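You operate a simulated robot arm through the tools that you are given. There is no shell and no other tool.

You run a simulated robot arm. Do the job below in one go: nothing can be reset, and whatever is moved stays where it is left.

## Task
Wipe the clamp block's plate clean, then clamp the white lid on it.
Fine: use the wooden pad and put it back; lay the lid square and shut both clamps. What is to be rubbed or washed off counts as gone when no trace of it is left.

Only the result counts: the job must be done as asked and must still hold three seconds after the hand-in. Knocking over, shifting, dropping, spilling or breaking anything else fails it. Lids that push on must go on centred and level and be pressed home; caps that screw on are set level and turned clockwise until they are tight.

## Robot
A 6-joint arm with a two-finger gripper, fixed in place. Base frame: the origin is at the foot of the arm, x ahead of it, y to its left, z up; the work surface is at about z = 0. Lengths are in m, angles in degrees, forces in N, time in s.
With the tool pointing down near the work surface it reaches from about 0.24 to 0.62 m from the base axis. Its first joint turns from -66.0 to 66.0 degrees. Payload 1.37 kg.
The tool frame sits at the grasp point between the pads (the TCP): z along the fingers, y along the line on which they close. The tips reach 0.022 m beyond it. The gripper opens to 0.092 m. The gripper's body begins 0.065 m behind the TCP.
Orientation is told as [roll, pitch, yaw] about the base's x, y, z axes, in that order, counted from this pose: with the fingers straight down and closing along the base's y, the tool's x points along the base's -x, its y along +y and its z along -z.

## Interface
- The arm moves only by the tool play_rows. Its argument "steps" is a list of rows, each a list of 6 numbers: the shift along the tool's x, y, z in m, then the turn, a rotation vector about the tool's x, y, z in degrees. In form: [[x, y, z, ax, ay, az], ...]. A call has 1 to 20 rows; each row shifts and turns the commanded pose from where the row before left it, along the tool's axes as they then stand. "grip" is the finger opening in m, from 0 to 0.092, set as the call begins (left out, the last holds). A row lasts 0.2 s, in which the tool goes at most 0.05 m and 8.6 degrees; a call with a longer step from one row to the next is refused whole, and so is a gripper value outside its range. A pose out of reach is approached as far as the arm can. The call stops where the force on the tool passes 40 N (or 10 N more than at its start, if that is more) or the arm is blocked; 0.2 s more then pass. The fingers move at their own pace and stop on an object; they squeeze with about 26 N. The grip force told is the motor's: it shows also when the fingers shut on nothing. Time passes only in rows, and 0.2 s behind the last, so rows that do not move let the fingers close. It gives the time, the measured TCP pose, the force on the tool (base axes), the opening and the grip force at its end, in the units of the frame above (readings bear some noise), with the torque about the TCP (base axes, N m) and any sound that the robot's microphone picked up.
- Cameras (640 x 400 px; columns grow to the right, rows downward): "scene" is fixed at [0.0425, -0.4357, 0.5876]; the picture's right is [0.72, -0.70, 0.00], its down [-0.37, -0.38, -0.84] and it looks along [0.59, 0.61, -0.53] (base axes); focal length 360 px, centre (320, 200). "wrist" rides on the gripper at [0.071, 0.019, -0.102] in the tool frame; the picture's right is [-0.26, 0.97, 0.00], its down [-0.75, -0.20, -0.63] and it looks along [-0.60, -0.16, 0.78] (tool axes); focal length 280 px, centre (320, 200). There is no depth. A picture from a camera that has moved, and an enlarged one, comes with that camera's place and axes in the base frame and with its lens.
- snapshot(camera): a new picture of that camera. The clock stands still meanwhile.
- enlarge(camera, box): a new picture of the part [left, top, right, bottom] of that camera's present view, enlarged. The clock stands still meanwhile.
- job_done(): hands the job in; it is judged then, once.

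Places have to be worked out from the pictures, the camera data and where the tool is seen. Open the gripper and draw the arm clear of the work before you hand the job in, unless the task says otherwise.

The tools are called after ">>>" by a JSON object that holds its "api" and its "payload". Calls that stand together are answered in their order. play_rows: Moves the arm, as the interface text tells. Its arguments: {"type":"object","properties":{"steps":{"type":"array","items":{"type":"array","items":{"type":"number"}}},"grip":{"type":"number"}},"required":["steps"]} The other tools are called the same way: snapshot (camera) takes a picture; enlarge (camera, box) takes an enlarged picture of a part of a camera's view; job_done () hands the job in.

At the start:

```text
time: 0.0
ee_pos: [0.3351, -0.1165, 0.3874]
orientation: [0.0, 0.1, 0.0]
wrist_force: [0.6, -0.4, 0.3]
wrist_torque: [0.01, 0.02, -0.03]
gripper_width: 0.0921
grasp_force: 0.0
```

scene: 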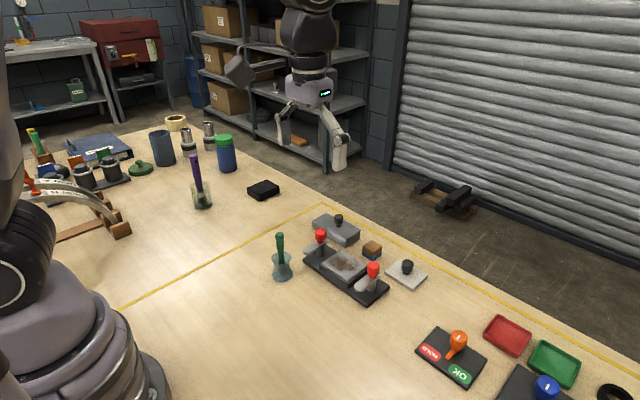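
wrist: 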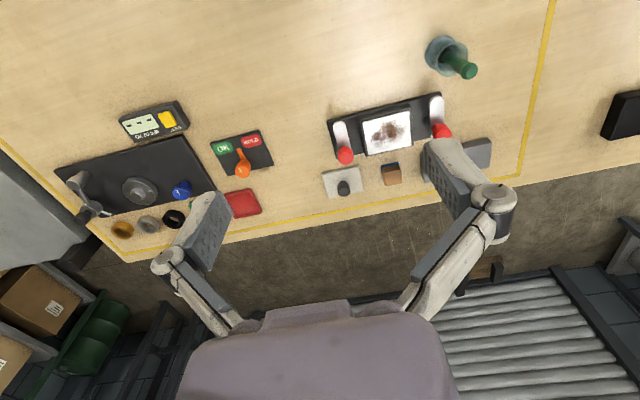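

I'll look closer at the clamp block, the lid and the pad before moving anything.

>>> {"api": "enlarge", "payload": {"camera": "scene", "box": [240, 190, 460, 330]}}

>>> {"api": "enlarge", "payload": {"camera": "wrist", "box": [300, 80, 500, 205]}}

```text
2.86 times, centred on (350, 260) of scene
camera zoom: at [0.0425, -0.4357, 0.5876], right [0.72, -0.7, 0.0], down [-0.37, -0.38, -0.84], along [0.59, 0.61, -0.53], focal length 1029 px, centre (234, 29)
```

zoom: 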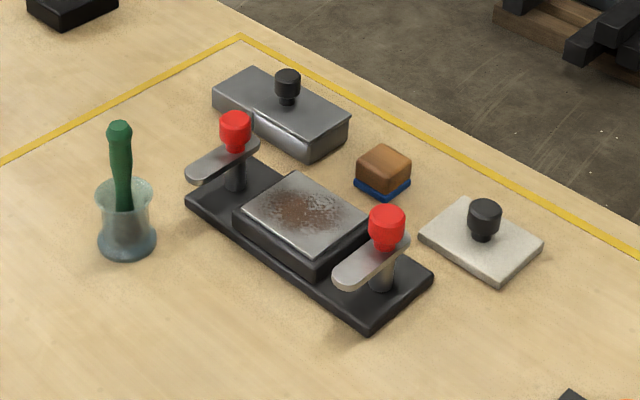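

```text
3.20 times, centred on (400, 142) of wrist
camera zoom: at [0.2654, -0.0981, 0.4876], right [0.26, 0.97, 0.0], down [0.75, -0.2, 0.63], along [0.6, -0.16, -0.78], focal length 897 px, centre (64, 384)
```

zoom: 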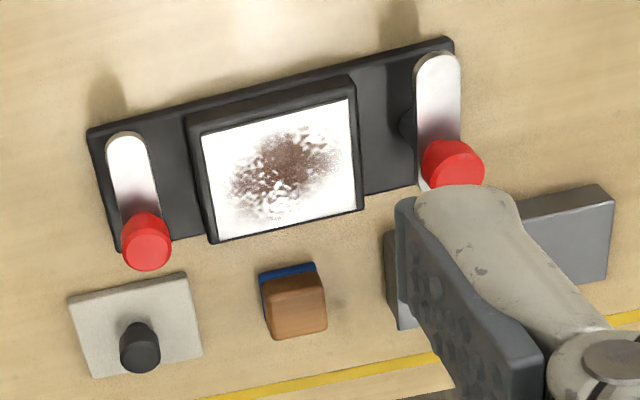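

The block appears to lie along the base y-axis, with the plate centre near (0.50, -0.04, z≈0.04). The pad is near (0.60, -0.04), the lid near (0.60, -0.138), and the clamp pivots near (0.50, 0.038) and (0.50, -0.118). I'll move closer above the free space to check these estimates.

>>> {"api": "play_rows", "payload": {"steps": [[-0.02, 0.013, 0.034, 0, 0, 0], [-0.02, 0.013, 0.034, 0, 0, 0], [-0.02, 0.013, 0.034, 0, 0, 0], [-0.02, 0.013, 0.034, 0, 0, 0], [0, 0, 0, 0, 0, 0]], "grip": 0.092}}

```text
time: 1.2
ee_pos: [0.4147, -0.067, 0.2502]
orientation: [0.0, 0.1, 0.0]
wrist_force: [1.0, -0.3, 0.0]
wrist_torque: [-0.03, 0.02, -0.02]
gripper_width: 0.092
grasp_force: 0.0
```

Now I'm over the near side of the block at z=0.25. I'll take closer pictures from here.

>>> {"api": "snapshot", "payload": {"camera": "wrist"}}

>>> {"api": "snapshot", "payload": {"camera": "scene"}}

```text
taken
camera wrist: at [0.3443, -0.0479, 0.3509], right [0.26, 0.96, 0.0], down [0.75, -0.2, 0.63], along [0.6, -0.16, -0.78], focal length 280 px, centre (320, 200)
```

wrist: 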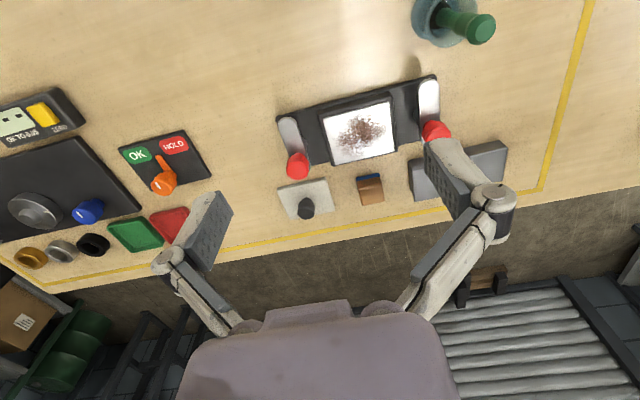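

```text
taken
```

scene: 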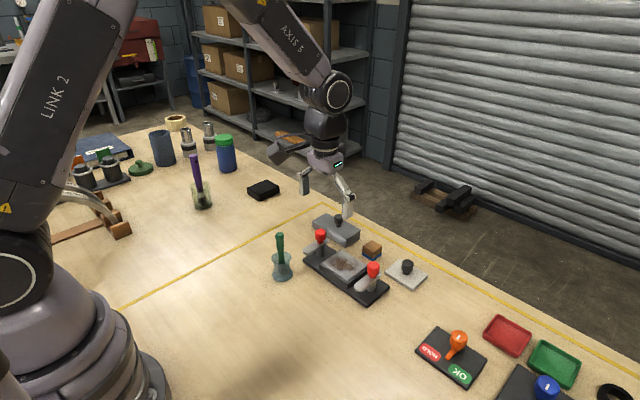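

I'll enlarge the block, pad and lid in the wrist view to get their edges precisely.

>>> {"api": "enlarge", "payload": {"camera": "wrist", "box": [265, 65, 445, 225]}}

>>> {"api": "enlarge", "payload": {"camera": "scene", "box": [290, 205, 440, 305]}}

```text
2.50 times, centred on (355, 145) of wrist
camera zoom: at [0.3443, -0.0479, 0.3509], right [0.26, 0.96, 0.0], down [0.75, -0.2, 0.63], along [0.6, -0.16, -0.78], focal length 701 px, centre (232, 338)
```

zoom: 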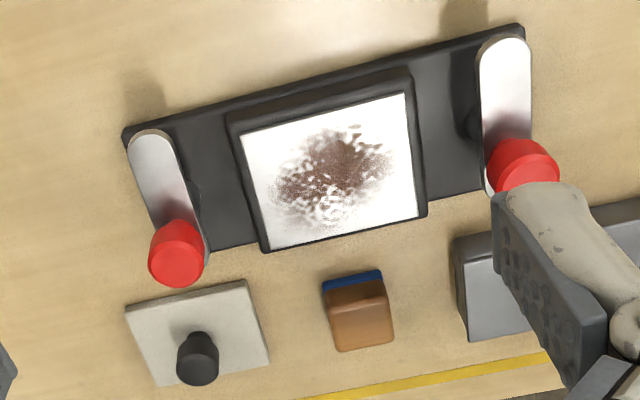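

```text
4.00 times, centred on (365, 255) of scene
camera zoom: at [0.0425, -0.4357, 0.5876], right [0.72, -0.7, 0.0], down [-0.37, -0.38, -0.84], along [0.59, 0.61, -0.53], focal length 1440 px, centre (140, -20)
```

zoom: 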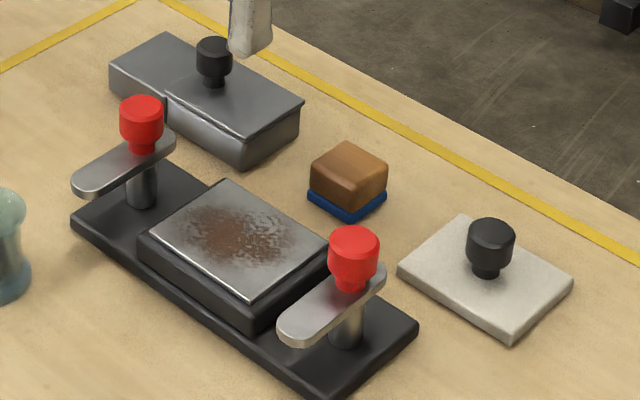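

The readings agree fairly well: the pad centre is about (0.605, -0.040), roughly 34 mm wide in y. The plate is centred near (0.502, -0.041) and square to the axes. I'll move above the pad with the fingers opened to 6 cm.

>>> {"api": "play_rows", "payload": {"steps": [[-0.032, 0.0042, 0.02, 0, 0, 0], [-0.032, 0.0042, 0.02, 0, 0, 0], [-0.032, 0.0042, 0.025, 0, 0, 0], [-0.032, 0.0042, 0.025, 0, 0, 0], [-0.031, 0.0042, 0.03, 0, 0, 0], [-0.031, 0.0042, 0.03, 0, 0, 0], [0, 0, 0, 0, 0, 0], [0, 0, 0, 0, 0, 0]], "grip": 0.06}}

>>> {"api": "play_rows", "payload": {"steps": [[0, 0, 0, 0, 0, 0]]}}

>>> {"api": "snapshot", "payload": {"camera": "wrist"}}

>>> {"api": "enlarge", "payload": {"camera": "scene", "box": [290, 180, 440, 305]}}

```text
time: 3.0
ee_pos: [0.6043, -0.0395, 0.1007]
orientation: [0.0, 0.0, -0.2]
wrist_force: [0.2, -0.5, -0.7]
wrist_torque: [-0.01, -0.02, -0.03]
gripper_width: 0.0602
grasp_force: 0.2
```

```text
time: 3.4
ee_pos: [0.6035, -0.0402, 0.1006]
orientation: [0.1, 0.0, 0.0]
wrist_force: [-0.1, 0.2, 0.6]
wrist_torque: [0.0, 0.02, 0.0]
gripper_width: 0.06
grasp_force: 0.0
```

```text
taken
camera wrist: at [0.5343, -0.0212, 0.201], right [0.26, 0.97, 0.0], down [0.75, -0.2, 0.63], along [0.6, -0.16, -0.78], focal length 280 px, centre (320, 200)
```

wrist: 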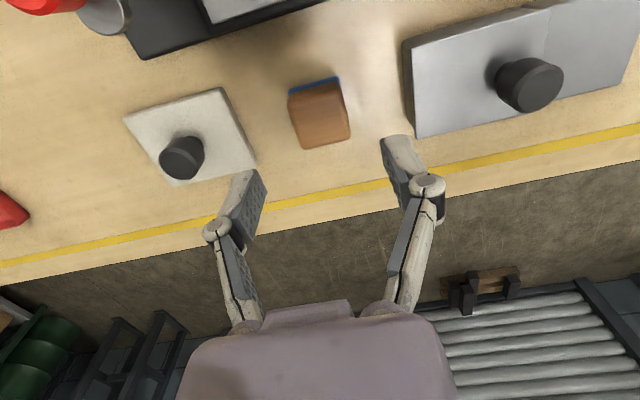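

```text
3.20 times, centred on (365, 242) of scene
camera zoom: at [0.0425, -0.4357, 0.5876], right [0.72, -0.7, 0.0], down [-0.37, -0.38, -0.84], along [0.59, 0.61, -0.53], focal length 1152 px, centre (176, 64)
```

zoom: 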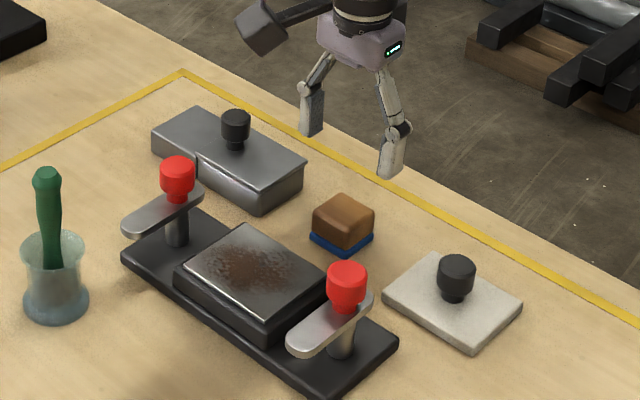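

The fingers straddle the pad's position. I'll enlarge both views to judge the pad's height and where it sits between the fingers.

>>> {"api": "enlarge", "payload": {"camera": "wrist", "box": [240, 50, 400, 170]}}

>>> {"api": "enlarge", "payload": {"camera": "scene", "box": [350, 220, 400, 270]}}

```text
3.33 times, centred on (320, 110) of wrist
camera zoom: at [0.5343, -0.0212, 0.201], right [0.26, 0.97, 0.0], down [0.75, -0.2, 0.63], along [0.6, -0.16, -0.78], focal length 935 px, centre (320, 500)
```

zoom: 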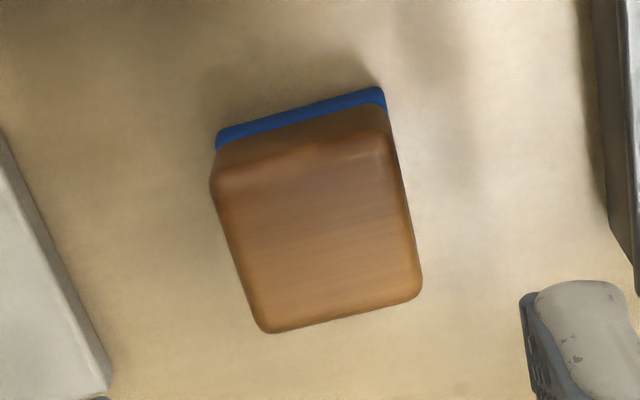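

```text
8.00 times, centred on (375, 245) of scene
camera zoom: at [0.0425, -0.4357, 0.5876], right [0.72, -0.7, 0.0], down [-0.37, -0.38, -0.84], along [0.59, 0.61, -0.53], focal length 2881 px, centre (-120, -160)
```

zoom: 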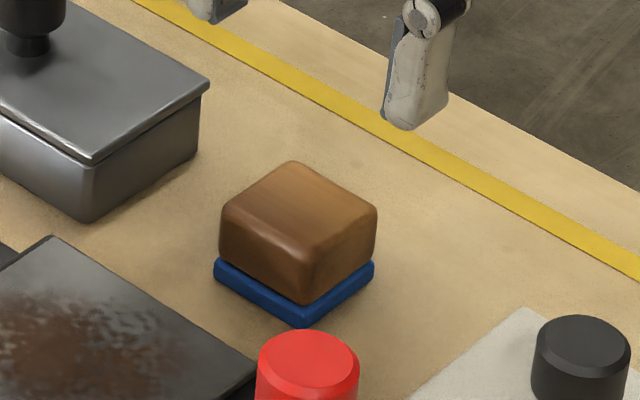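

The pad is about 28 mm tall, of which about 7.5 mm is blue felt, and it's centred at about (0.606, -0.040). I'll descend so the tips are about 10 mm above the table, beside the wood only.

>>> {"api": "play_rows", "payload": {"steps": [[-0.0015, 0, 0.023, 0, 0, 0], [0, 0, 0.023, 0, 0, 0], [0, 0, 0.0226, 0, 0, 0], [0, 0, 0, 0, 0, 0]]}}

>>> {"api": "snapshot", "payload": {"camera": "wrist"}}

>>> {"api": "enlarge", "payload": {"camera": "scene", "box": [340, 210, 420, 270]}}

```text
time: 4.4
ee_pos: [0.6063, -0.0397, 0.034]
orientation: [-0.1, 0.0, 0.0]
wrist_force: [0.2, 0.3, 0.3]
wrist_torque: [0.01, 0.01, 0.01]
gripper_width: 0.06
grasp_force: 0.0
```

```text
taken
camera wrist: at [0.5365, -0.0212, 0.1333], right [0.26, 0.97, 0.0], down [0.75, -0.2, 0.63], along [0.6, -0.16, -0.78], focal length 280 px, centre (320, 200)
```

wrist: 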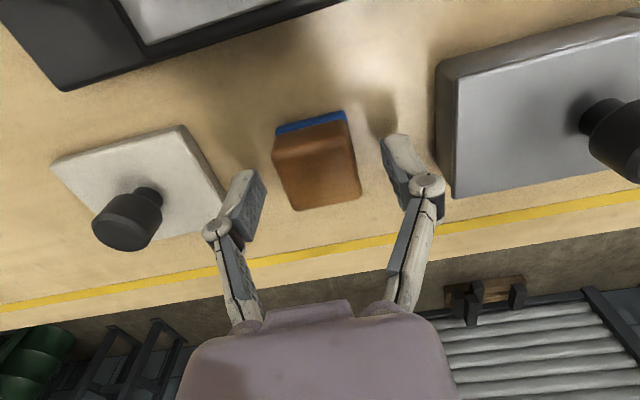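

```text
6.67 times, centred on (380, 240) of scene
camera zoom: at [0.0425, -0.4357, 0.5876], right [0.72, -0.7, 0.0], down [-0.37, -0.38, -0.84], along [0.59, 0.61, -0.53], focal length 2401 px, centre (-80, -67)
```

zoom: 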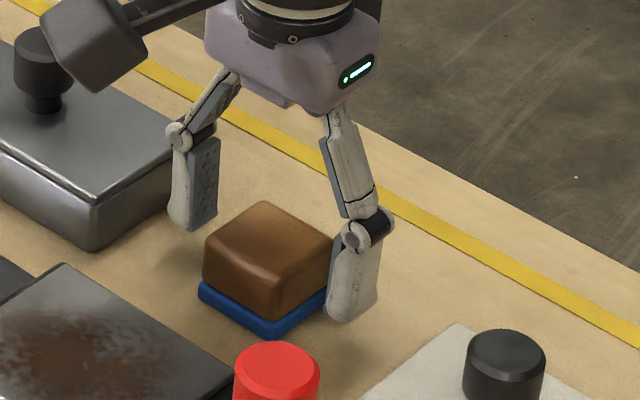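

The pad is between the fingers with clearance on both sides. I'll close on the wood.

>>> {"api": "play_rows", "payload": {"steps": [[0, 0, 0, 0, 0, 0], [0, 0, 0, 0, 0, 0], [0, 0, 0, 0, 0, 0], [0, 0, 0, 0, 0, 0], [0, 0, 0, 0, 0, 0]], "grip": 0.02}}

>>> {"api": "play_rows", "payload": {"steps": [[0, 0, 0, 0, 0, 0]]}}

>>> {"api": "snapshot", "payload": {"camera": "wrist"}}

>>> {"api": "enlarge", "payload": {"camera": "scene", "box": [340, 210, 420, 270]}}

```text
time: 5.6
ee_pos: [0.6053, -0.0391, 0.0324]
orientation: [0.1, 0.0, 0.1]
wrist_force: [0.2, -0.6, 0.6]
wrist_torque: [0.05, 0.02, 0.0]
gripper_width: 0.0349
grasp_force: 26.1
```

```text
time: 6.0
ee_pos: [0.6076, -0.0401, 0.0332]
orientation: [0.0, 0.0, 0.0]
wrist_force: [-0.6, -0.1, 1.1]
wrist_torque: [0.01, 0.0, 0.0]
gripper_width: 0.0349
grasp_force: 25.7
```

```text
taken
camera wrist: at [0.5365, -0.0212, 0.1335], right [0.26, 0.97, 0.0], down [0.75, -0.2, 0.63], along [0.6, -0.16, -0.78], focal length 280 px, centre (320, 200)
```

wrist: 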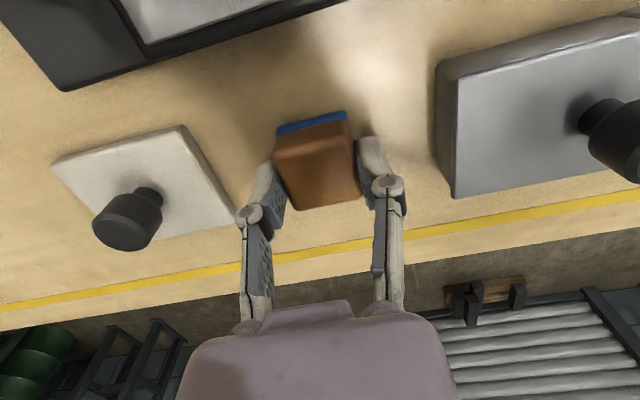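

```text
6.67 times, centred on (380, 240) of scene
camera zoom: at [0.0425, -0.4357, 0.5876], right [0.72, -0.7, 0.0], down [-0.37, -0.38, -0.84], along [0.59, 0.61, -0.53], focal length 2401 px, centre (-80, -67)
```

zoom: 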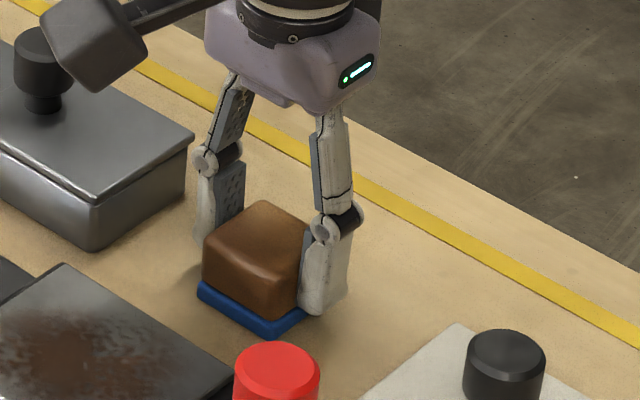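

The grip is firm at 34.9 mm. I'll lift straight up 9 cm, carry the pad to over the plate centre, and look.

>>> {"api": "play_rows", "payload": {"steps": [[0, 0, -0.02, 0, 0, 0], [0, 0, -0.035, 0, 0, 0], [0, 0, -0.035, 0, 0, 0], [0.03, -0.001, 0, 0, 0, 0], [0.036, 0, 0, 0, 0, 0], [0.036, 0, 0, 0, 0, 0], [0, 0, 0, 0, 0, 0], [0, 0, 0, 0, 0, 0]]}}

>>> {"api": "snapshot", "payload": {"camera": "wrist"}}

>>> {"api": "enlarge", "payload": {"camera": "scene", "box": [280, 180, 440, 305]}}

```text
time: 7.8
ee_pos: [0.5028, -0.0393, 0.1218]
orientation: [0.0, 0.0, 0.0]
wrist_force: [0.8, 0.4, 0.3]
wrist_torque: [-0.01, -0.01, -0.02]
gripper_width: 0.0199
grasp_force: 0.1
```

```text
taken
camera wrist: at [0.4337, -0.0215, 0.2216], right [0.26, 0.97, 0.0], down [0.75, -0.2, 0.63], along [0.6, -0.16, -0.78], focal length 280 px, centre (320, 200)
```

wrist: 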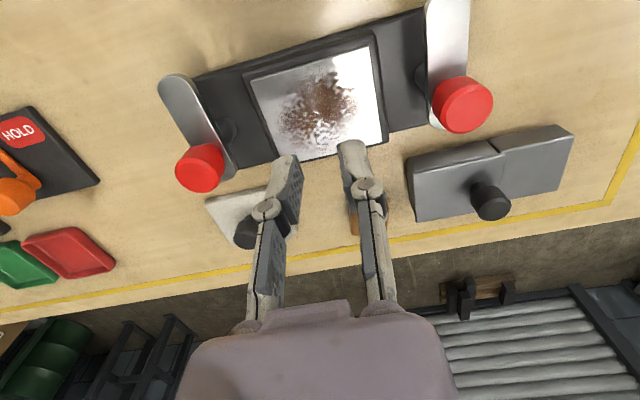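

```text
3.20 times, centred on (360, 242) of scene
camera zoom: at [0.0425, -0.4357, 0.5876], right [0.72, -0.7, 0.0], down [-0.37, -0.38, -0.84], along [0.59, 0.61, -0.53], focal length 1152 px, centre (192, 64)
```

zoom: 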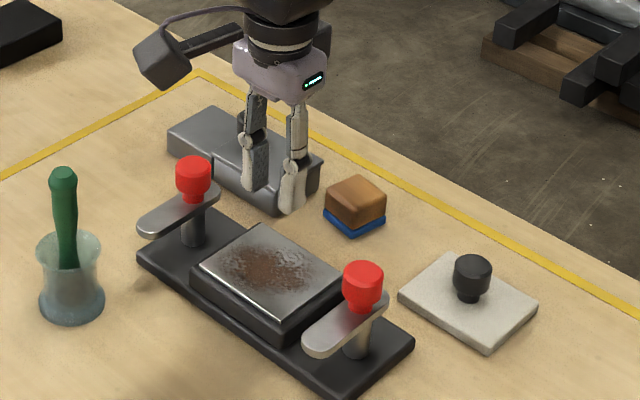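

The gripper closed to 20 mm, so the pad slid out when I lifted. I'll check where the pad is now against the earlier picture.

>>> {"api": "enlarge", "payload": {"camera": "scene", "box": [350, 220, 400, 270]}}

>>> {"api": "enlarge", "payload": {"camera": "wrist", "box": [230, 20, 470, 180]}}

```text
8.00 times, centred on (375, 245) of scene
camera zoom: at [0.0425, -0.4357, 0.5876], right [0.72, -0.7, 0.0], down [-0.37, -0.38, -0.84], along [0.59, 0.61, -0.53], focal length 2881 px, centre (-120, -160)
```

zoom: 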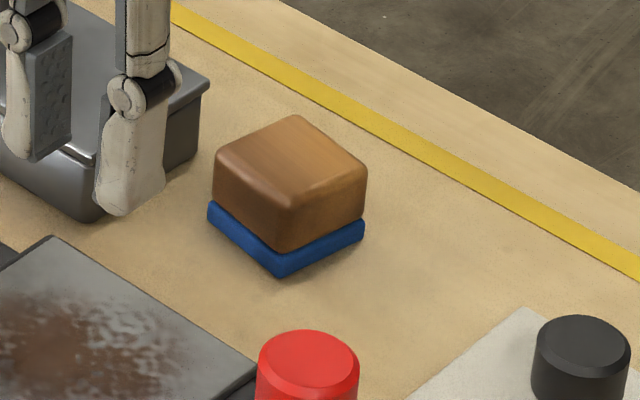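

```text
2.50 times, centred on (350, 100) of wrist
camera zoom: at [0.4337, -0.0215, 0.2216], right [0.26, 0.97, 0.0], down [0.75, -0.2, 0.63], along [0.6, -0.16, -0.78], focal length 701 px, centre (245, 450)
```

zoom: 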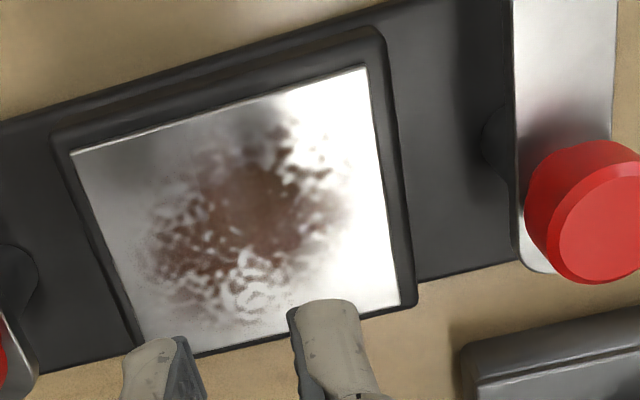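

The pad dropped upright but landed about 2 cm off, near (0.62, -0.023), and turned about 10° clockwise. Its starting place was (0.606, -0.040), square to the axes, so that's where it must go back. I'll move above it, open, and get a good fix.

>>> {"api": "play_rows", "payload": {"steps": [[0, 0, -0.03, 0, 0, 0], [-0.03, 0.005, -0.01, 0, 0, 0], [-0.03, 0.005, 0, 0, 0, 0], [-0.02, 0.006, 0, 0, 0, 0], [0, 0, 0, 0, 0, 0], [0, 0, 0, 0, 0, 0]], "grip": 0.06}}

>>> {"api": "enlarge", "payload": {"camera": "wrist", "box": [240, 60, 440, 200]}}

>>> {"api": "snapshot", "payload": {"camera": "wrist"}}

>>> {"api": "enlarge", "payload": {"camera": "scene", "box": [350, 220, 400, 270]}}

```text
time: 9.2
ee_pos: [0.584, -0.0227, 0.1629]
orientation: [-0.1, 0.0, 0.1]
wrist_force: [0.3, 0.4, 0.2]
wrist_torque: [0.01, -0.01, 0.0]
gripper_width: 0.0599
grasp_force: 0.0
```

```text
2.86 times, centred on (340, 130) of wrist
camera zoom: at [0.5144, -0.0048, 0.2627], right [0.26, 0.97, 0.0], down [0.75, -0.2, 0.63], along [0.6, -0.16, -0.78], focal length 801 px, centre (263, 400)
```

zoom: 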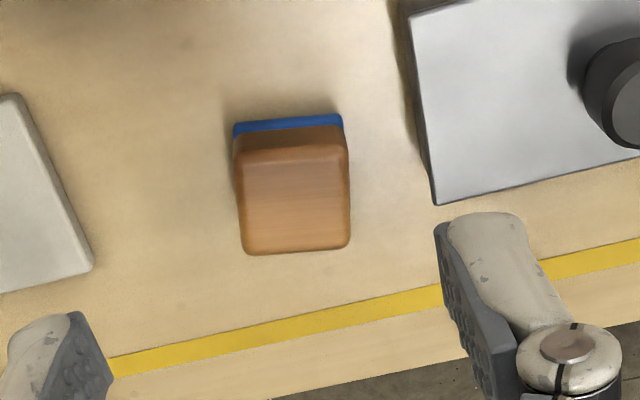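

```text
taken
camera wrist: at [0.5144, -0.0048, 0.2627], right [0.26, 0.97, 0.0], down [0.75, -0.2, 0.63], along [0.6, -0.16, -0.78], focal length 280 px, centre (320, 200)
```

wrist: 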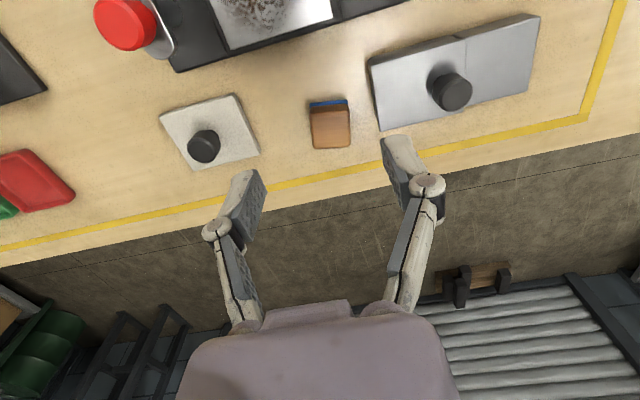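

```text
8.00 times, centred on (375, 245) of scene
camera zoom: at [0.0425, -0.4357, 0.5876], right [0.72, -0.7, 0.0], down [-0.37, -0.38, -0.84], along [0.59, 0.61, -0.53], focal length 2881 px, centre (-120, -160)
```

zoom: 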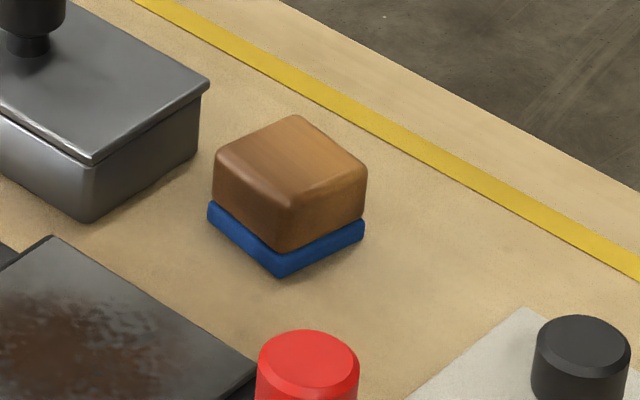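

My fix on the pad is centre (0.621, -0.0235), yaw about -9.5°. I'll go over it with the fingers at 48 mm to stay clear of the grey box, and turn the tool to match. This time I'll grip it lower.

>>> {"api": "play_rows", "payload": {"steps": [[-0.018, 0.0006, 0.04, 0, 0, 0], [-0.0177, 0.0006, 0.04, 0, 0, 0], [0, 0, 0.018, 0, 0, 4.75], [0, 0, 0, 0, 0, 4.75], [0, 0, 0, 0, 0, 0], [0, 0, 0, 0, 0, 0]], "grip": 0.048}}

>>> {"api": "snapshot", "payload": {"camera": "wrist"}}

>>> {"api": "enlarge", "payload": {"camera": "scene", "box": [340, 200, 420, 270]}}

```text
time: 10.6
ee_pos: [0.6197, -0.0224, 0.065]
orientation: [0.0, 0.0, -9.5]
wrist_force: [0.3, -0.7, -0.1]
wrist_torque: [-0.01, 0.01, 0.01]
gripper_width: 0.048
grasp_force: 0.1
```

```text
taken
camera wrist: at [0.5541, 0.007, 0.1654], right [0.42, 0.91, 0.0], down [0.71, -0.33, 0.63], along [0.57, -0.26, -0.78], focal length 280 px, centre (320, 200)
```

wrist: 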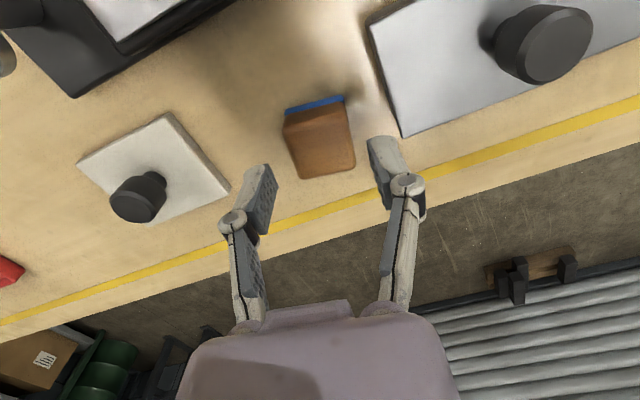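

```text
5.71 times, centred on (380, 235) of scene
camera zoom: at [0.0425, -0.4357, 0.5876], right [0.72, -0.7, 0.0], down [-0.37, -0.38, -0.84], along [0.59, 0.61, -0.53], focal length 2058 px, centre (-23, 0)
```

zoom: 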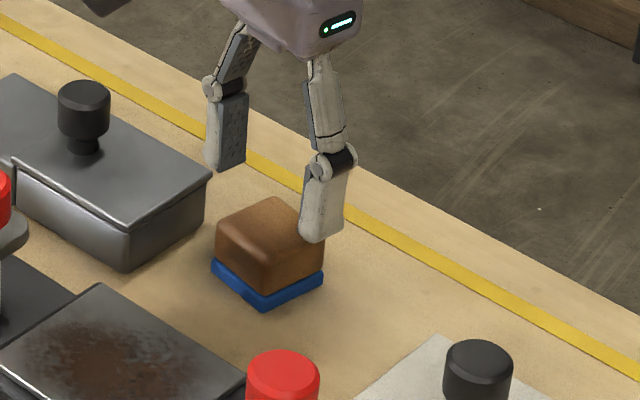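

The fingers line up with the pad, whose centre is within about 2 mm of the tool axis. I'll descend to TCP z≈0.026 so the fingers cover the full height of the wood.

>>> {"api": "play_rows", "payload": {"steps": [[-0.001, 0, 0.015, 0, 0, 0], [0, 0, 0.014, 0, 0, 0], [0, 0, 0.01, 0, 0, 0], [0, 0, 0, 0, 0, 0], [0, 0, 0, 0, 0, 0]]}}

>>> {"api": "enlarge", "payload": {"camera": "scene", "box": [350, 205, 410, 265]}}

>>> {"api": "enlarge", "payload": {"camera": "wrist", "box": [220, 80, 440, 240]}}

```text
time: 11.8
ee_pos: [0.6233, -0.023, 0.0248]
orientation: [0.0, 0.0, -9.5]
wrist_force: [1.3, -0.7, 0.1]
wrist_torque: [-0.01, 0.02, -0.02]
gripper_width: 0.0481
grasp_force: 0.1
```

```text
6.67 times, centred on (380, 235) of scene
camera zoom: at [0.0425, -0.4357, 0.5876], right [0.72, -0.7, 0.0], down [-0.37, -0.38, -0.84], along [0.59, 0.61, -0.53], focal length 2401 px, centre (-80, -33)
```

zoom: 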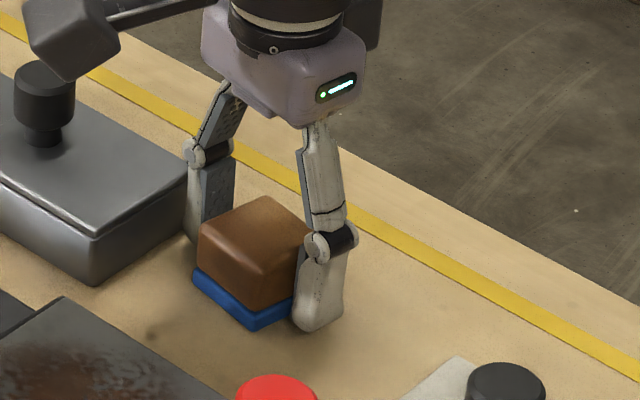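

```text
2.50 times, centred on (330, 160) of wrist
camera zoom: at [0.5569, 0.0065, 0.1261], right [0.42, 0.91, 0.0], down [0.71, -0.33, 0.63], along [0.57, -0.26, -0.78], focal length 701 px, centre (295, 300)
```

zoom: 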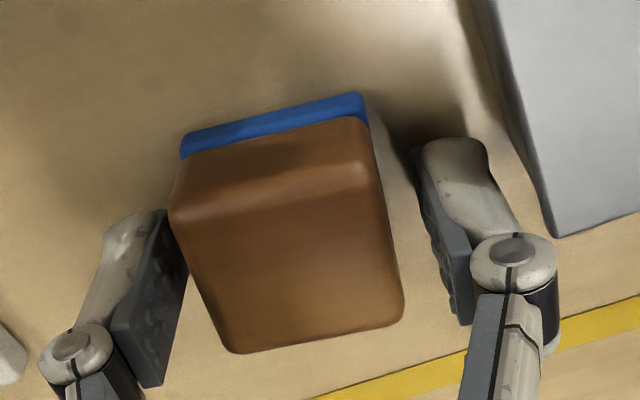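

The fingers straddle the pad at full depth, clear of the grey box. I'll close and let the grip settle.

>>> {"api": "play_rows", "payload": {"steps": [[0, 0, 0, 0, 0, 0], [0, 0, 0, 0, 0, 0], [0, 0, 0, 0, 0, 0], [0, 0, 0, 0, 0, 0], [0, 0, 0, 0, 0, 0]], "grip": 0.0}}

>>> {"api": "play_rows", "payload": {"steps": [[0, 0, -0.002, 0, 0, 0], [0, 0, -0.003, 0, 0, 0], [0, 0, 0, 0, 0, 0]]}}

>>> {"api": "enlarge", "payload": {"camera": "scene", "box": [350, 205, 410, 265]}}

```text
time: 13.0
ee_pos: [0.6227, -0.0239, 0.0257]
orientation: [0.0, 0.0, -9.4]
wrist_force: [0.7, 0.0, -1.0]
wrist_torque: [-0.01, 0.02, -0.02]
gripper_width: 0.0351
grasp_force: 26.0
```

```text
time: 13.8
ee_pos: [0.6225, -0.0236, 0.0305]
orientation: [0.0, 0.0, -9.5]
wrist_force: [0.6, 0.2, 0.1]
wrist_torque: [0.0, 0.0, 0.0]
gripper_width: 0.0352
grasp_force: 25.9
```

```text
6.67 times, centred on (380, 235) of scene
camera zoom: at [0.0425, -0.4357, 0.5876], right [0.72, -0.7, 0.0], down [-0.37, -0.38, -0.84], along [0.59, 0.61, -0.53], focal length 2401 px, centre (-80, -33)
```

zoom: 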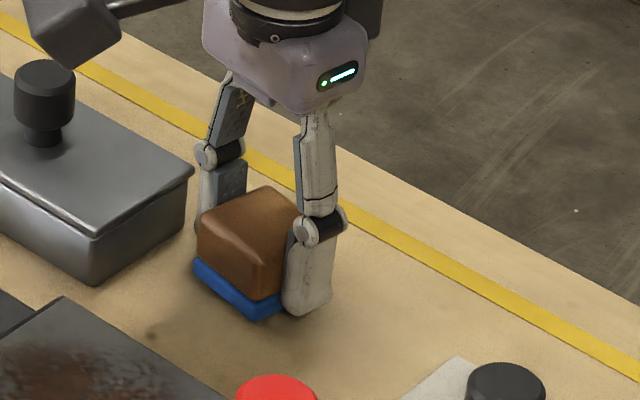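

The width still holds at 35 mm. I'll lift slowly another 15 mm and confirm the pad follows.

>>> {"api": "play_rows", "payload": {"steps": [[0, 0, -0.004, 0, 0, 0], [0, 0, -0.005, 0, 0, 0], [0, 0, -0.006, 0, 0, 0], [0, 0, 0, 0, 0, 0]]}}

>>> {"api": "enlarge", "payload": {"camera": "scene", "box": [350, 205, 410, 265]}}

>>> {"api": "enlarge", "payload": {"camera": "wrist", "box": [220, 80, 440, 240]}}

```text
time: 14.8
ee_pos: [0.6213, -0.0256, 0.0461]
orientation: [-0.1, 0.0, -9.5]
wrist_force: [-0.4, -0.5, -0.5]
wrist_torque: [0.01, 0.01, 0.01]
gripper_width: 0.0351
grasp_force: 25.6
```

```text
6.67 times, centred on (380, 235) of scene
camera zoom: at [0.0425, -0.4357, 0.5876], right [0.72, -0.7, 0.0], down [-0.37, -0.38, -0.84], along [0.59, 0.61, -0.53], focal length 2401 px, centre (-80, -33)
```

zoom: 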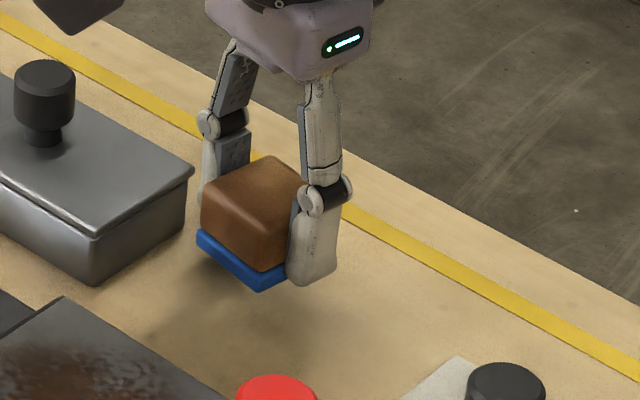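

```text
2.50 times, centred on (330, 160) of wrist
camera zoom: at [0.5557, 0.0052, 0.1463], right [0.42, 0.91, 0.0], down [0.71, -0.33, 0.63], along [0.57, -0.26, -0.78], focal length 701 px, centre (295, 300)
```

zoom: 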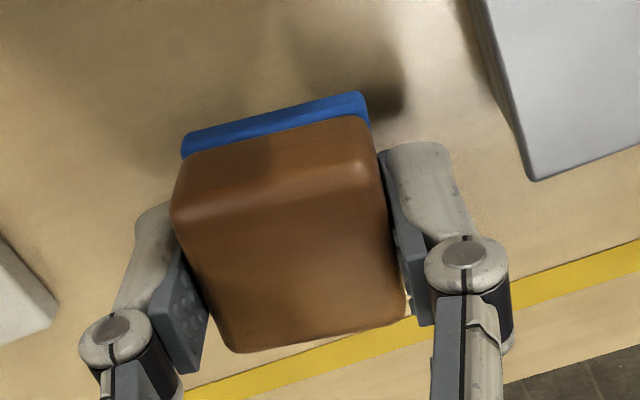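

The pad is clearly held and off the table. I'll raise it, turn back to square, and carry it slowly over the plate centre.

>>> {"api": "play_rows", "payload": {"steps": [[0, 0, -0.01, 0, 0, 0], [0, 0, -0.015, 0, 0, 0], [0, 0, -0.015, 0, 0, 0], [0, 0, -0.015, 0, 0, 0], [0, 0, -0.015, 0, 0, 0], [0, 0, 0, 0, 0, -4.75], [0, 0, 0, 0, 0, -4.75], [0.012, -0.002, 0, 0, 0, 0], [0.02, -0.003, 0, 0, 0, 0], [0.02, -0.003, 0, 0, 0, 0], [0.02, -0.003, 0, 0, 0, 0], [0.02, -0.003, 0, 0, 0, 0], [0.016, -0.002, 0, 0, 0, 0], [0.01, -0.0013, 0, 0, 0, 0], [0, 0, 0, 0, 0, 0], [0, 0, 0, 0, 0, 0]]}}

>>> {"api": "snapshot", "payload": {"camera": "wrist"}}

>>> {"api": "enlarge", "payload": {"camera": "scene", "box": [290, 190, 410, 300]}}

```text
time: 18.2
ee_pos: [0.5036, -0.0409, 0.1156]
orientation: [0.0, 0.0, 0.1]
wrist_force: [-0.2, 0.6, -0.2]
wrist_torque: [0.01, 0.02, 0.0]
gripper_width: 0.0351
grasp_force: 26.2
```

```text
taken
camera wrist: at [0.4335, -0.0217, 0.2164], right [0.26, 0.97, 0.0], down [0.75, -0.2, 0.63], along [0.6, -0.16, -0.78], focal length 280 px, centre (320, 200)
```

wrist: 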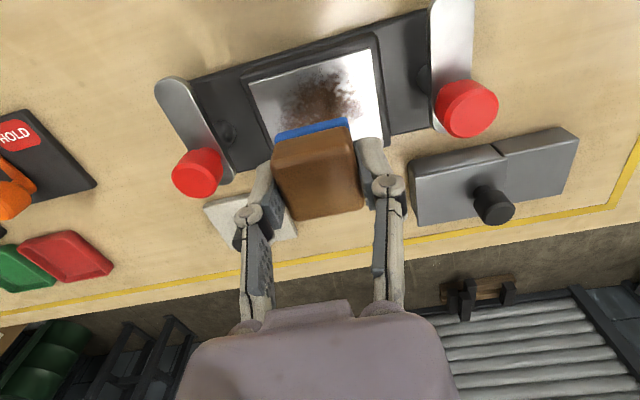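

```text
3.64 times, centred on (350, 245) of scene
camera zoom: at [0.0425, -0.4357, 0.5876], right [0.72, -0.7, 0.0], down [-0.37, -0.38, -0.84], along [0.59, 0.61, -0.53], focal length 1309 px, centre (211, 36)
```

zoom: 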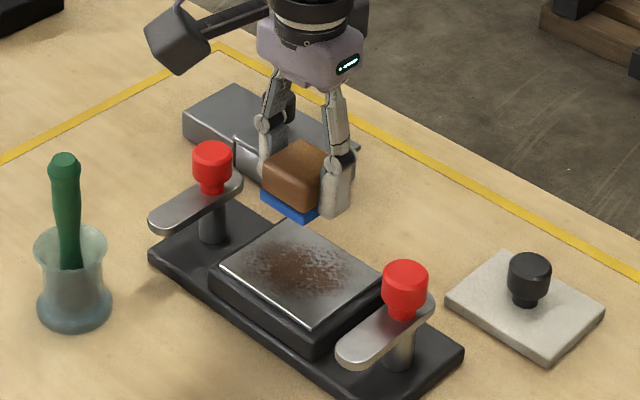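

The pad is centred over the plate with its felt about 5 cm above it. I'll go down to about 6 mm above the plate, then feel for contact in small steps.

>>> {"api": "play_rows", "payload": {"steps": [[0, 0, 0.015, 0, 0, 0], [0, 0, 0.015, 0, 0, 0], [0, 0, 0.013, 0, 0, 0], [0, 0, 0, 0, 0, 0], [0, 0, 0, 0, 0, 0]]}}

>>> {"api": "enlarge", "payload": {"camera": "scene", "box": [300, 200, 400, 300]}}

>>> {"api": "snapshot", "payload": {"camera": "wrist"}}

```text
time: 19.4
ee_pos: [0.5039, -0.0405, 0.073]
orientation: [0.1, 0.0, 0.0]
wrist_force: [0.6, -0.3, -0.1]
wrist_torque: [-0.03, 0.0, -0.03]
gripper_width: 0.0354
grasp_force: 26.1
```

```text
4.00 times, centred on (350, 250) of scene
camera zoom: at [0.0425, -0.4357, 0.5876], right [0.72, -0.7, 0.0], down [-0.37, -0.38, -0.84], along [0.59, 0.61, -0.53], focal length 1440 px, centre (200, 0)
```

zoom: 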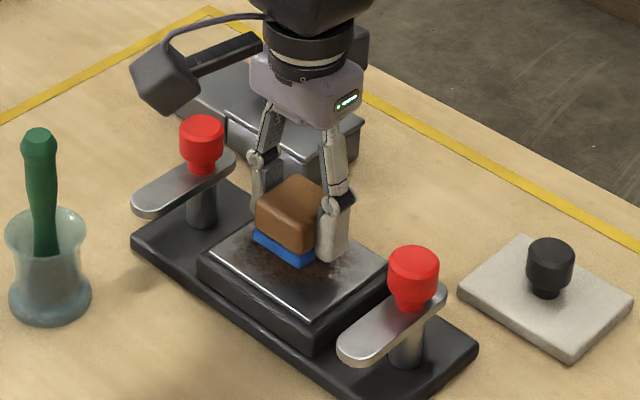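

```text
taken
camera wrist: at [0.4339, -0.0219, 0.1737], right [0.26, 0.97, 0.0], down [0.75, -0.2, 0.63], along [0.6, -0.16, -0.78], focal length 280 px, centre (320, 200)
```

wrist: 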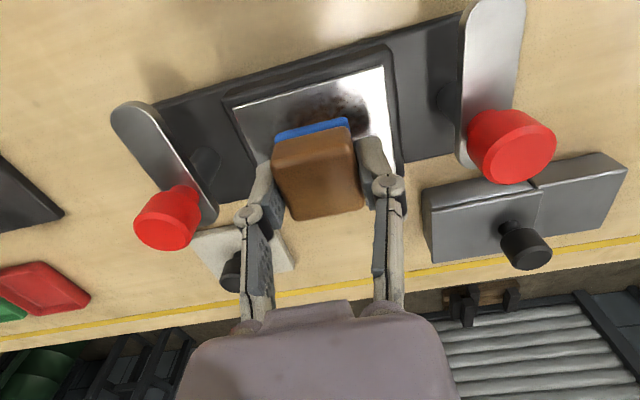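

Still no contact, with the felt at about z=0.047. I'll step down gently.

>>> {"api": "play_rows", "payload": {"steps": [[0, 0, 0.002, 0, 0, 0], [0, 0, 0.002, 0, 0, 0], [0, 0, 0, 0, 0, 0]]}}

>>> {"api": "play_rows", "payload": {"steps": [[0, 0, 0.002, 0, 0, 0], [0, 0, 0, 0, 0, 0]]}}

```text
time: 20.2
ee_pos: [0.503, -0.0404, 0.0683]
orientation: [-0.1, 0.0, 0.0]
wrist_force: [0.6, -1.0, -2.1]
wrist_torque: [0.01, 0.0, -0.02]
gripper_width: 0.0352
grasp_force: 25.8
```

```text
time: 20.8
ee_pos: [0.5032, -0.0396, 0.066]
orientation: [0.0, 0.0, 0.0]
wrist_force: [-0.5, 0.7, -0.1]
wrist_torque: [0.0, -0.01, 0.0]
gripper_width: 0.0351
grasp_force: 26.0
```

No contact yet with the felt at about 0.041. I'll continue in smaller steps.

>>> {"api": "play_rows", "payload": {"steps": [[0, 0, 0.002, 0, 0, 0], [0, 0, 0, 0, 0, 0]]}}

>>> {"api": "play_rows", "payload": {"steps": [[0, 0, 0.0015, 0, 0, 0], [0, 0, 0, 0, 0, 0]]}}

>>> {"api": "enlarge", "payload": {"camera": "scene", "box": [320, 220, 380, 280]}}

```text
time: 21.4
ee_pos: [0.5031, -0.0408, 0.0638]
orientation: [-0.1, 0.0, -0.1]
wrist_force: [0.1, 1.0, -0.1]
wrist_torque: [0.05, 0.03, 0.01]
gripper_width: 0.0352
grasp_force: 25.9
```

```text
time: 22.0
ee_pos: [0.5041, -0.0402, 0.0637]
orientation: [-0.1, 0.0, 0.0]
wrist_force: [0.5, -0.4, -0.3]
wrist_torque: [0.01, -0.01, 0.01]
gripper_width: 0.0351
grasp_force: 26.1
```

```text
6.67 times, centred on (350, 250) of scene
camera zoom: at [0.0425, -0.4357, 0.5876], right [0.72, -0.7, 0.0], down [-0.37, -0.38, -0.84], along [0.59, 0.61, -0.53], focal length 2401 px, centre (120, -133)
```

zoom: 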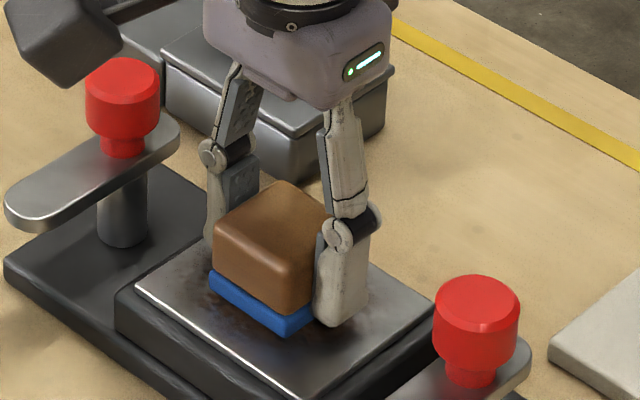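

There's still no contact with the felt at about 0.0375, though the picture shows it very close. I'll keep stepping down.

>>> {"api": "play_rows", "payload": {"steps": [[0, 0, 0.0015, 0, 0, 0], [0, 0, 0, 0, 0, 0]]}}

>>> {"api": "play_rows", "payload": {"steps": [[0, 0, 0.0015, 0, 0, 0], [0, 0, 0, 0, 0, 0]]}}

```text
time: 22.6
ee_pos: [0.505, -0.0398, 0.0606]
orientation: [0.0, 0.0, 0.0]
wrist_force: [0.1, 0.7, 0.1]
wrist_torque: [0.01, 0.0, -0.01]
gripper_width: 0.0351
grasp_force: 26.4
```

```text
time: 23.2
ee_pos: [0.5044, -0.0401, 0.0595]
orientation: [0.0, 0.0, -0.1]
wrist_force: [0.5, -0.5, -0.4]
wrist_torque: [0.0, -0.04, 0.02]
gripper_width: 0.0351
grasp_force: 25.7
```

Felt at about 0.0345 and still free. I'll continue.

>>> {"api": "play_rows", "payload": {"steps": [[0, 0, 0.001, 0, 0, 0], [0, 0, 0, 0, 0, 0]]}}

>>> {"api": "play_rows", "payload": {"steps": [[0, 0, 0.001, 0, 0, 0], [0, 0, 0, 0, 0, 0]]}}

>>> {"api": "play_rows", "payload": {"steps": [[0, 0, 0.001, 0, 0, 0], [0, 0, 0, 0, 0, 0]]}}

>>> {"api": "enlarge", "payload": {"camera": "scene", "box": [320, 220, 380, 280]}}

```text
time: 23.8
ee_pos: [0.5034, -0.0412, 0.0601]
orientation: [0.1, -0.1, 0.0]
wrist_force: [-3.0, 0.0, 9.8]
wrist_torque: [-0.01, 0.11, 0.0]
gripper_width: 0.0353
grasp_force: 25.7
```

```text
time: 24.4
ee_pos: [0.5041, -0.0406, 0.0585]
orientation: [0.0, -0.2, 0.0]
wrist_force: [-1.7, 3.0, 18.9]
wrist_torque: [0.06, 0.1, -0.03]
gripper_width: 0.0354
grasp_force: 26.1
```

```text
time: 25.0
ee_pos: [0.5033, -0.0406, 0.0573]
orientation: [-0.1, -0.2, 0.0]
wrist_force: [4.6, 5.3, 17.2]
wrist_torque: [0.15, -0.1, 0.0]
gripper_width: 0.0351
grasp_force: 25.5
```

```text
6.67 times, centred on (350, 250) of scene
camera zoom: at [0.0424, -0.4357, 0.5876], right [0.72, -0.7, 0.0], down [-0.37, -0.38, -0.85], along [0.59, 0.61, -0.53], focal length 2401 px, centre (120, -133)
```

zoom: 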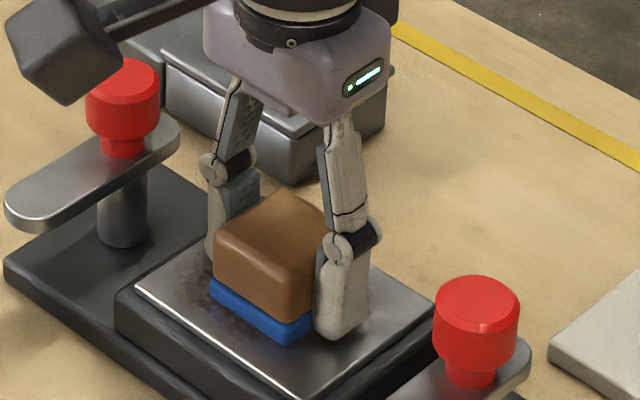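

Contact came at TCP z≈0.0595, so the plate top is at about 0.0335. The load is now about 18 N, more than I want, so I'll back off about 1 mm to wipe with a lighter press.

>>> {"api": "play_rows", "payload": {"steps": [[0, 0, -0.001, 0, 0, 0], [0, 0, 0, 0, 0, 0]]}}

>>> {"api": "play_rows", "payload": {"steps": [[0, 0, 0, 0, 0, 0]]}}

```text
time: 25.6
ee_pos: [0.5024, -0.0415, 0.0574]
orientation: [0.0, 0.1, 0.0]
wrist_force: [3.6, -2.3, 8.1]
wrist_torque: [-0.03, -0.21, -0.05]
gripper_width: 0.0351
grasp_force: 26.3
```

```text
time: 26.0
ee_pos: [0.501, -0.0405, 0.0559]
orientation: [0.1, 0.0, -0.1]
wrist_force: [0.1, -2.6, 6.8]
wrist_torque: [-0.06, -0.1, -0.04]
gripper_width: 0.035
grasp_force: 26.0
```

About 7 N of press, which is a good wiping load. I'll make a short test stroke in y and check forces and grip.

>>> {"api": "play_rows", "payload": {"steps": [[0, 0.006, 0, 0, 0, 0], [0, 0.006, 0, 0, 0, 0], [0, 0, 0, 0, 0, 0]]}}

>>> {"api": "enlarge", "payload": {"camera": "scene", "box": [300, 210, 400, 300]}}

>>> {"api": "enlarge", "payload": {"camera": "wrist", "box": [200, 40, 440, 220]}}

```text
time: 26.8
ee_pos: [0.5035, -0.0292, 0.0575]
orientation: [-0.1, 0.0, -0.1]
wrist_force: [0.2, -0.8, 0.6]
wrist_torque: [-0.01, 0.0, 0.0]
gripper_width: 0.0351
grasp_force: 26.0
```

```text
4.44 times, centred on (350, 255) of scene
camera zoom: at [0.0425, -0.4357, 0.5876], right [0.72, -0.7, 0.0], down [-0.37, -0.38, -0.84], along [0.59, 0.61, -0.53], focal length 1600 px, centre (187, -44)
```

zoom: 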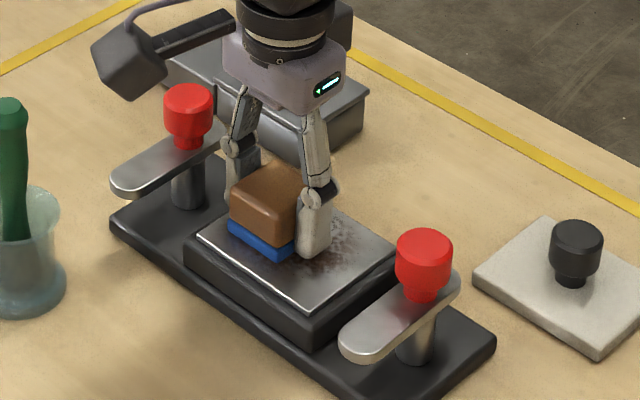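

```text
2.22 times, centred on (320, 130) of wrist
camera zoom: at [0.4335, -0.0099, 0.1581], right [0.26, 0.97, 0.0], down [0.75, -0.2, 0.62], along [0.6, -0.16, -0.78], focal length 623 px, centre (320, 356)
```

zoom: 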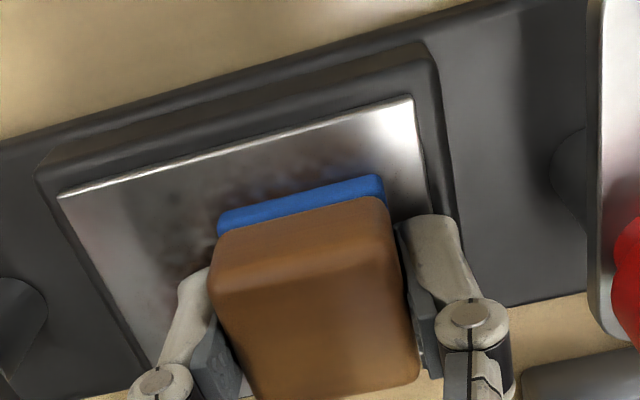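

The load fell to about zero as the pad settled in the grip. The picture suggests the stain has already thinned near the pad. I'll lower 0.8 mm and make more strokes while watching the force.

>>> {"api": "play_rows", "payload": {"steps": [[0, 0, 0.0008, 0, 0, 0], [0, 0, 0, 0, 0, 0]]}}

>>> {"api": "play_rows", "payload": {"steps": [[0, -0.005, 0, 0, 0, 0], [0, -0.005, 0, 0, 0, 0], [0, -0.005, 0, 0, 0, 0]]}}

>>> {"api": "play_rows", "payload": {"steps": [[0, -0.005, 0, 0, 0, 0], [0, -0.005, 0, 0, 0, 0], [0, -0.005, 0, 0, 0, 0]]}}

>>> {"api": "enlarge", "payload": {"camera": "scene", "box": [300, 210, 400, 300]}}

```text
time: 27.4
ee_pos: [0.5039, -0.029, 0.0578]
orientation: [0.0, 0.0, 0.0]
wrist_force: [-5.0, 2.6, 15.5]
wrist_torque: [0.03, 0.05, -0.01]
gripper_width: 0.0348
grasp_force: 26.7
```

```text
time: 28.2
ee_pos: [0.5032, -0.0436, 0.0568]
orientation: [0.0, 0.0, 0.0]
wrist_force: [-0.1, 3.5, 9.3]
wrist_torque: [0.08, -0.05, 0.0]
gripper_width: 0.0352
grasp_force: 26.5
```

```text
time: 29.0
ee_pos: [0.5053, -0.0578, 0.0573]
orientation: [0.2, -0.1, -0.1]
wrist_force: [-0.1, 7.6, 19.9]
wrist_torque: [0.2, 0.01, 0.04]
gripper_width: 0.0353
grasp_force: 26.4
```

```text
4.44 times, centred on (350, 255) of scene
camera zoom: at [0.0424, -0.4357, 0.5876], right [0.72, -0.7, 0.0], down [-0.37, -0.38, -0.85], along [0.59, 0.61, -0.53], focal length 1600 px, centre (187, -44)
```

zoom: 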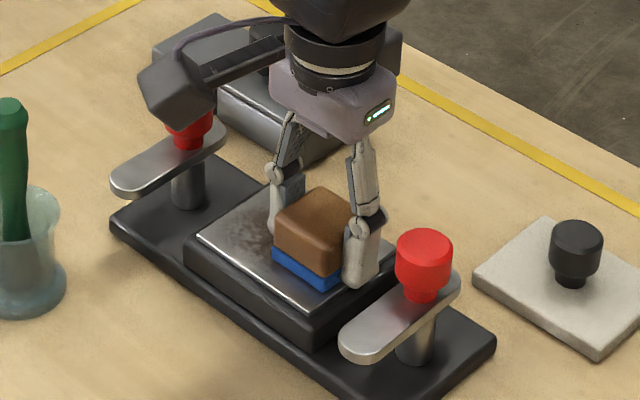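

Wiping works: the block isn't moving and the trailed area is cleaner. I'll ease off 0.3 mm and run slow lanes over the whole plate.

>>> {"api": "play_rows", "payload": {"steps": [[0, -0.004, -0.0003, 0, 0, 0], [0.007, 0, 0, 0, 0, 0], [0.007, 0, 0, 0, 0, 0], [0, 0.0073, 0, 0, 0, 0], [0, 0.0073, 0, 0, 0, 0], [0, 0.0073, 0, 0, 0, 0], [0, 0.0073, 0, 0, 0, 0], [0, 0.0073, 0, 0, 0, 0], [0, 0.0073, 0, 0, 0, 0]]}}

>>> {"api": "play_rows", "payload": {"steps": [[-0.008, 0, 0, 0, 0, 0], [-0.008, 0, 0, 0, 0, 0], [0, -0.0073, 0, 0, 0, 0], [0, -0.0073, 0, 0, 0, 0], [0, -0.0073, 0, 0, 0, 0], [0, -0.0073, 0, 0, 0, 0], [0, -0.0073, 0, 0, 0, 0], [0, -0.0073, 0, 0, 0, 0]]}}

>>> {"api": "enlarge", "payload": {"camera": "scene", "box": [300, 210, 400, 300]}}

>>> {"api": "enlarge", "payload": {"camera": "wrist", "box": [200, 40, 440, 220]}}

```text
time: 31.0
ee_pos: [0.4892, -0.0185, 0.0567]
orientation: [0.0, -0.1, -0.1]
wrist_force: [0.8, -6.7, 16.2]
wrist_torque: [-0.18, -0.04, 0.02]
gripper_width: 0.0351
grasp_force: 26.3
```

```text
time: 32.8
ee_pos: [0.5054, -0.0633, 0.0571]
orientation: [0.0, 0.0, 0.0]
wrist_force: [-1.2, -0.3, 0.1]
wrist_torque: [-0.01, 0.04, -0.02]
gripper_width: 0.035
grasp_force: 25.8
```

```text
4.44 times, centred on (350, 255) of scene
camera zoom: at [0.0425, -0.4357, 0.5876], right [0.72, -0.7, 0.0], down [-0.37, -0.38, -0.84], along [0.59, 0.61, -0.53], focal length 1600 px, centre (187, -44)
```

zoom: 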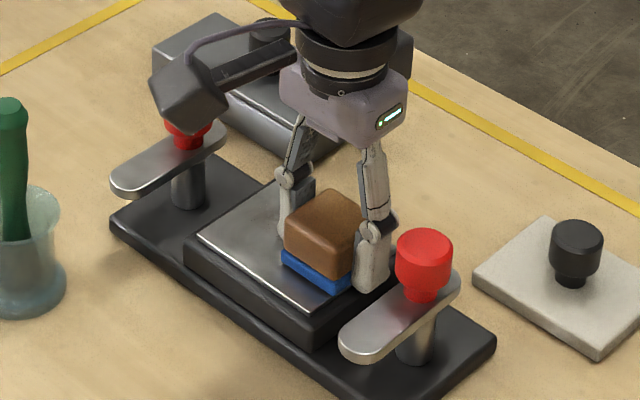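

```text
2.22 times, centred on (320, 130) of wrist
camera zoom: at [0.4356, -0.0452, 0.158], right [0.26, 0.96, 0.0], down [0.75, -0.2, 0.63], along [0.6, -0.16, -0.78], focal length 623 px, centre (320, 356)
```

zoom: 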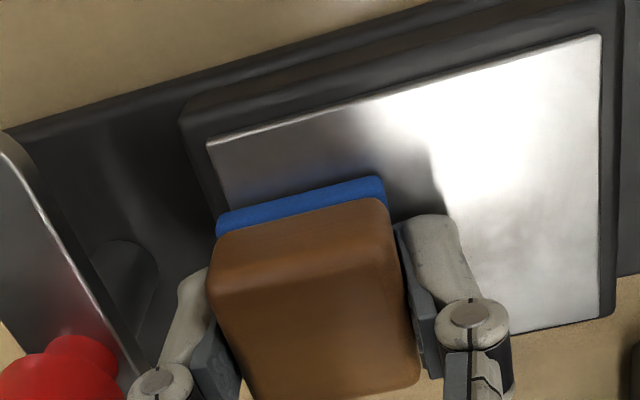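

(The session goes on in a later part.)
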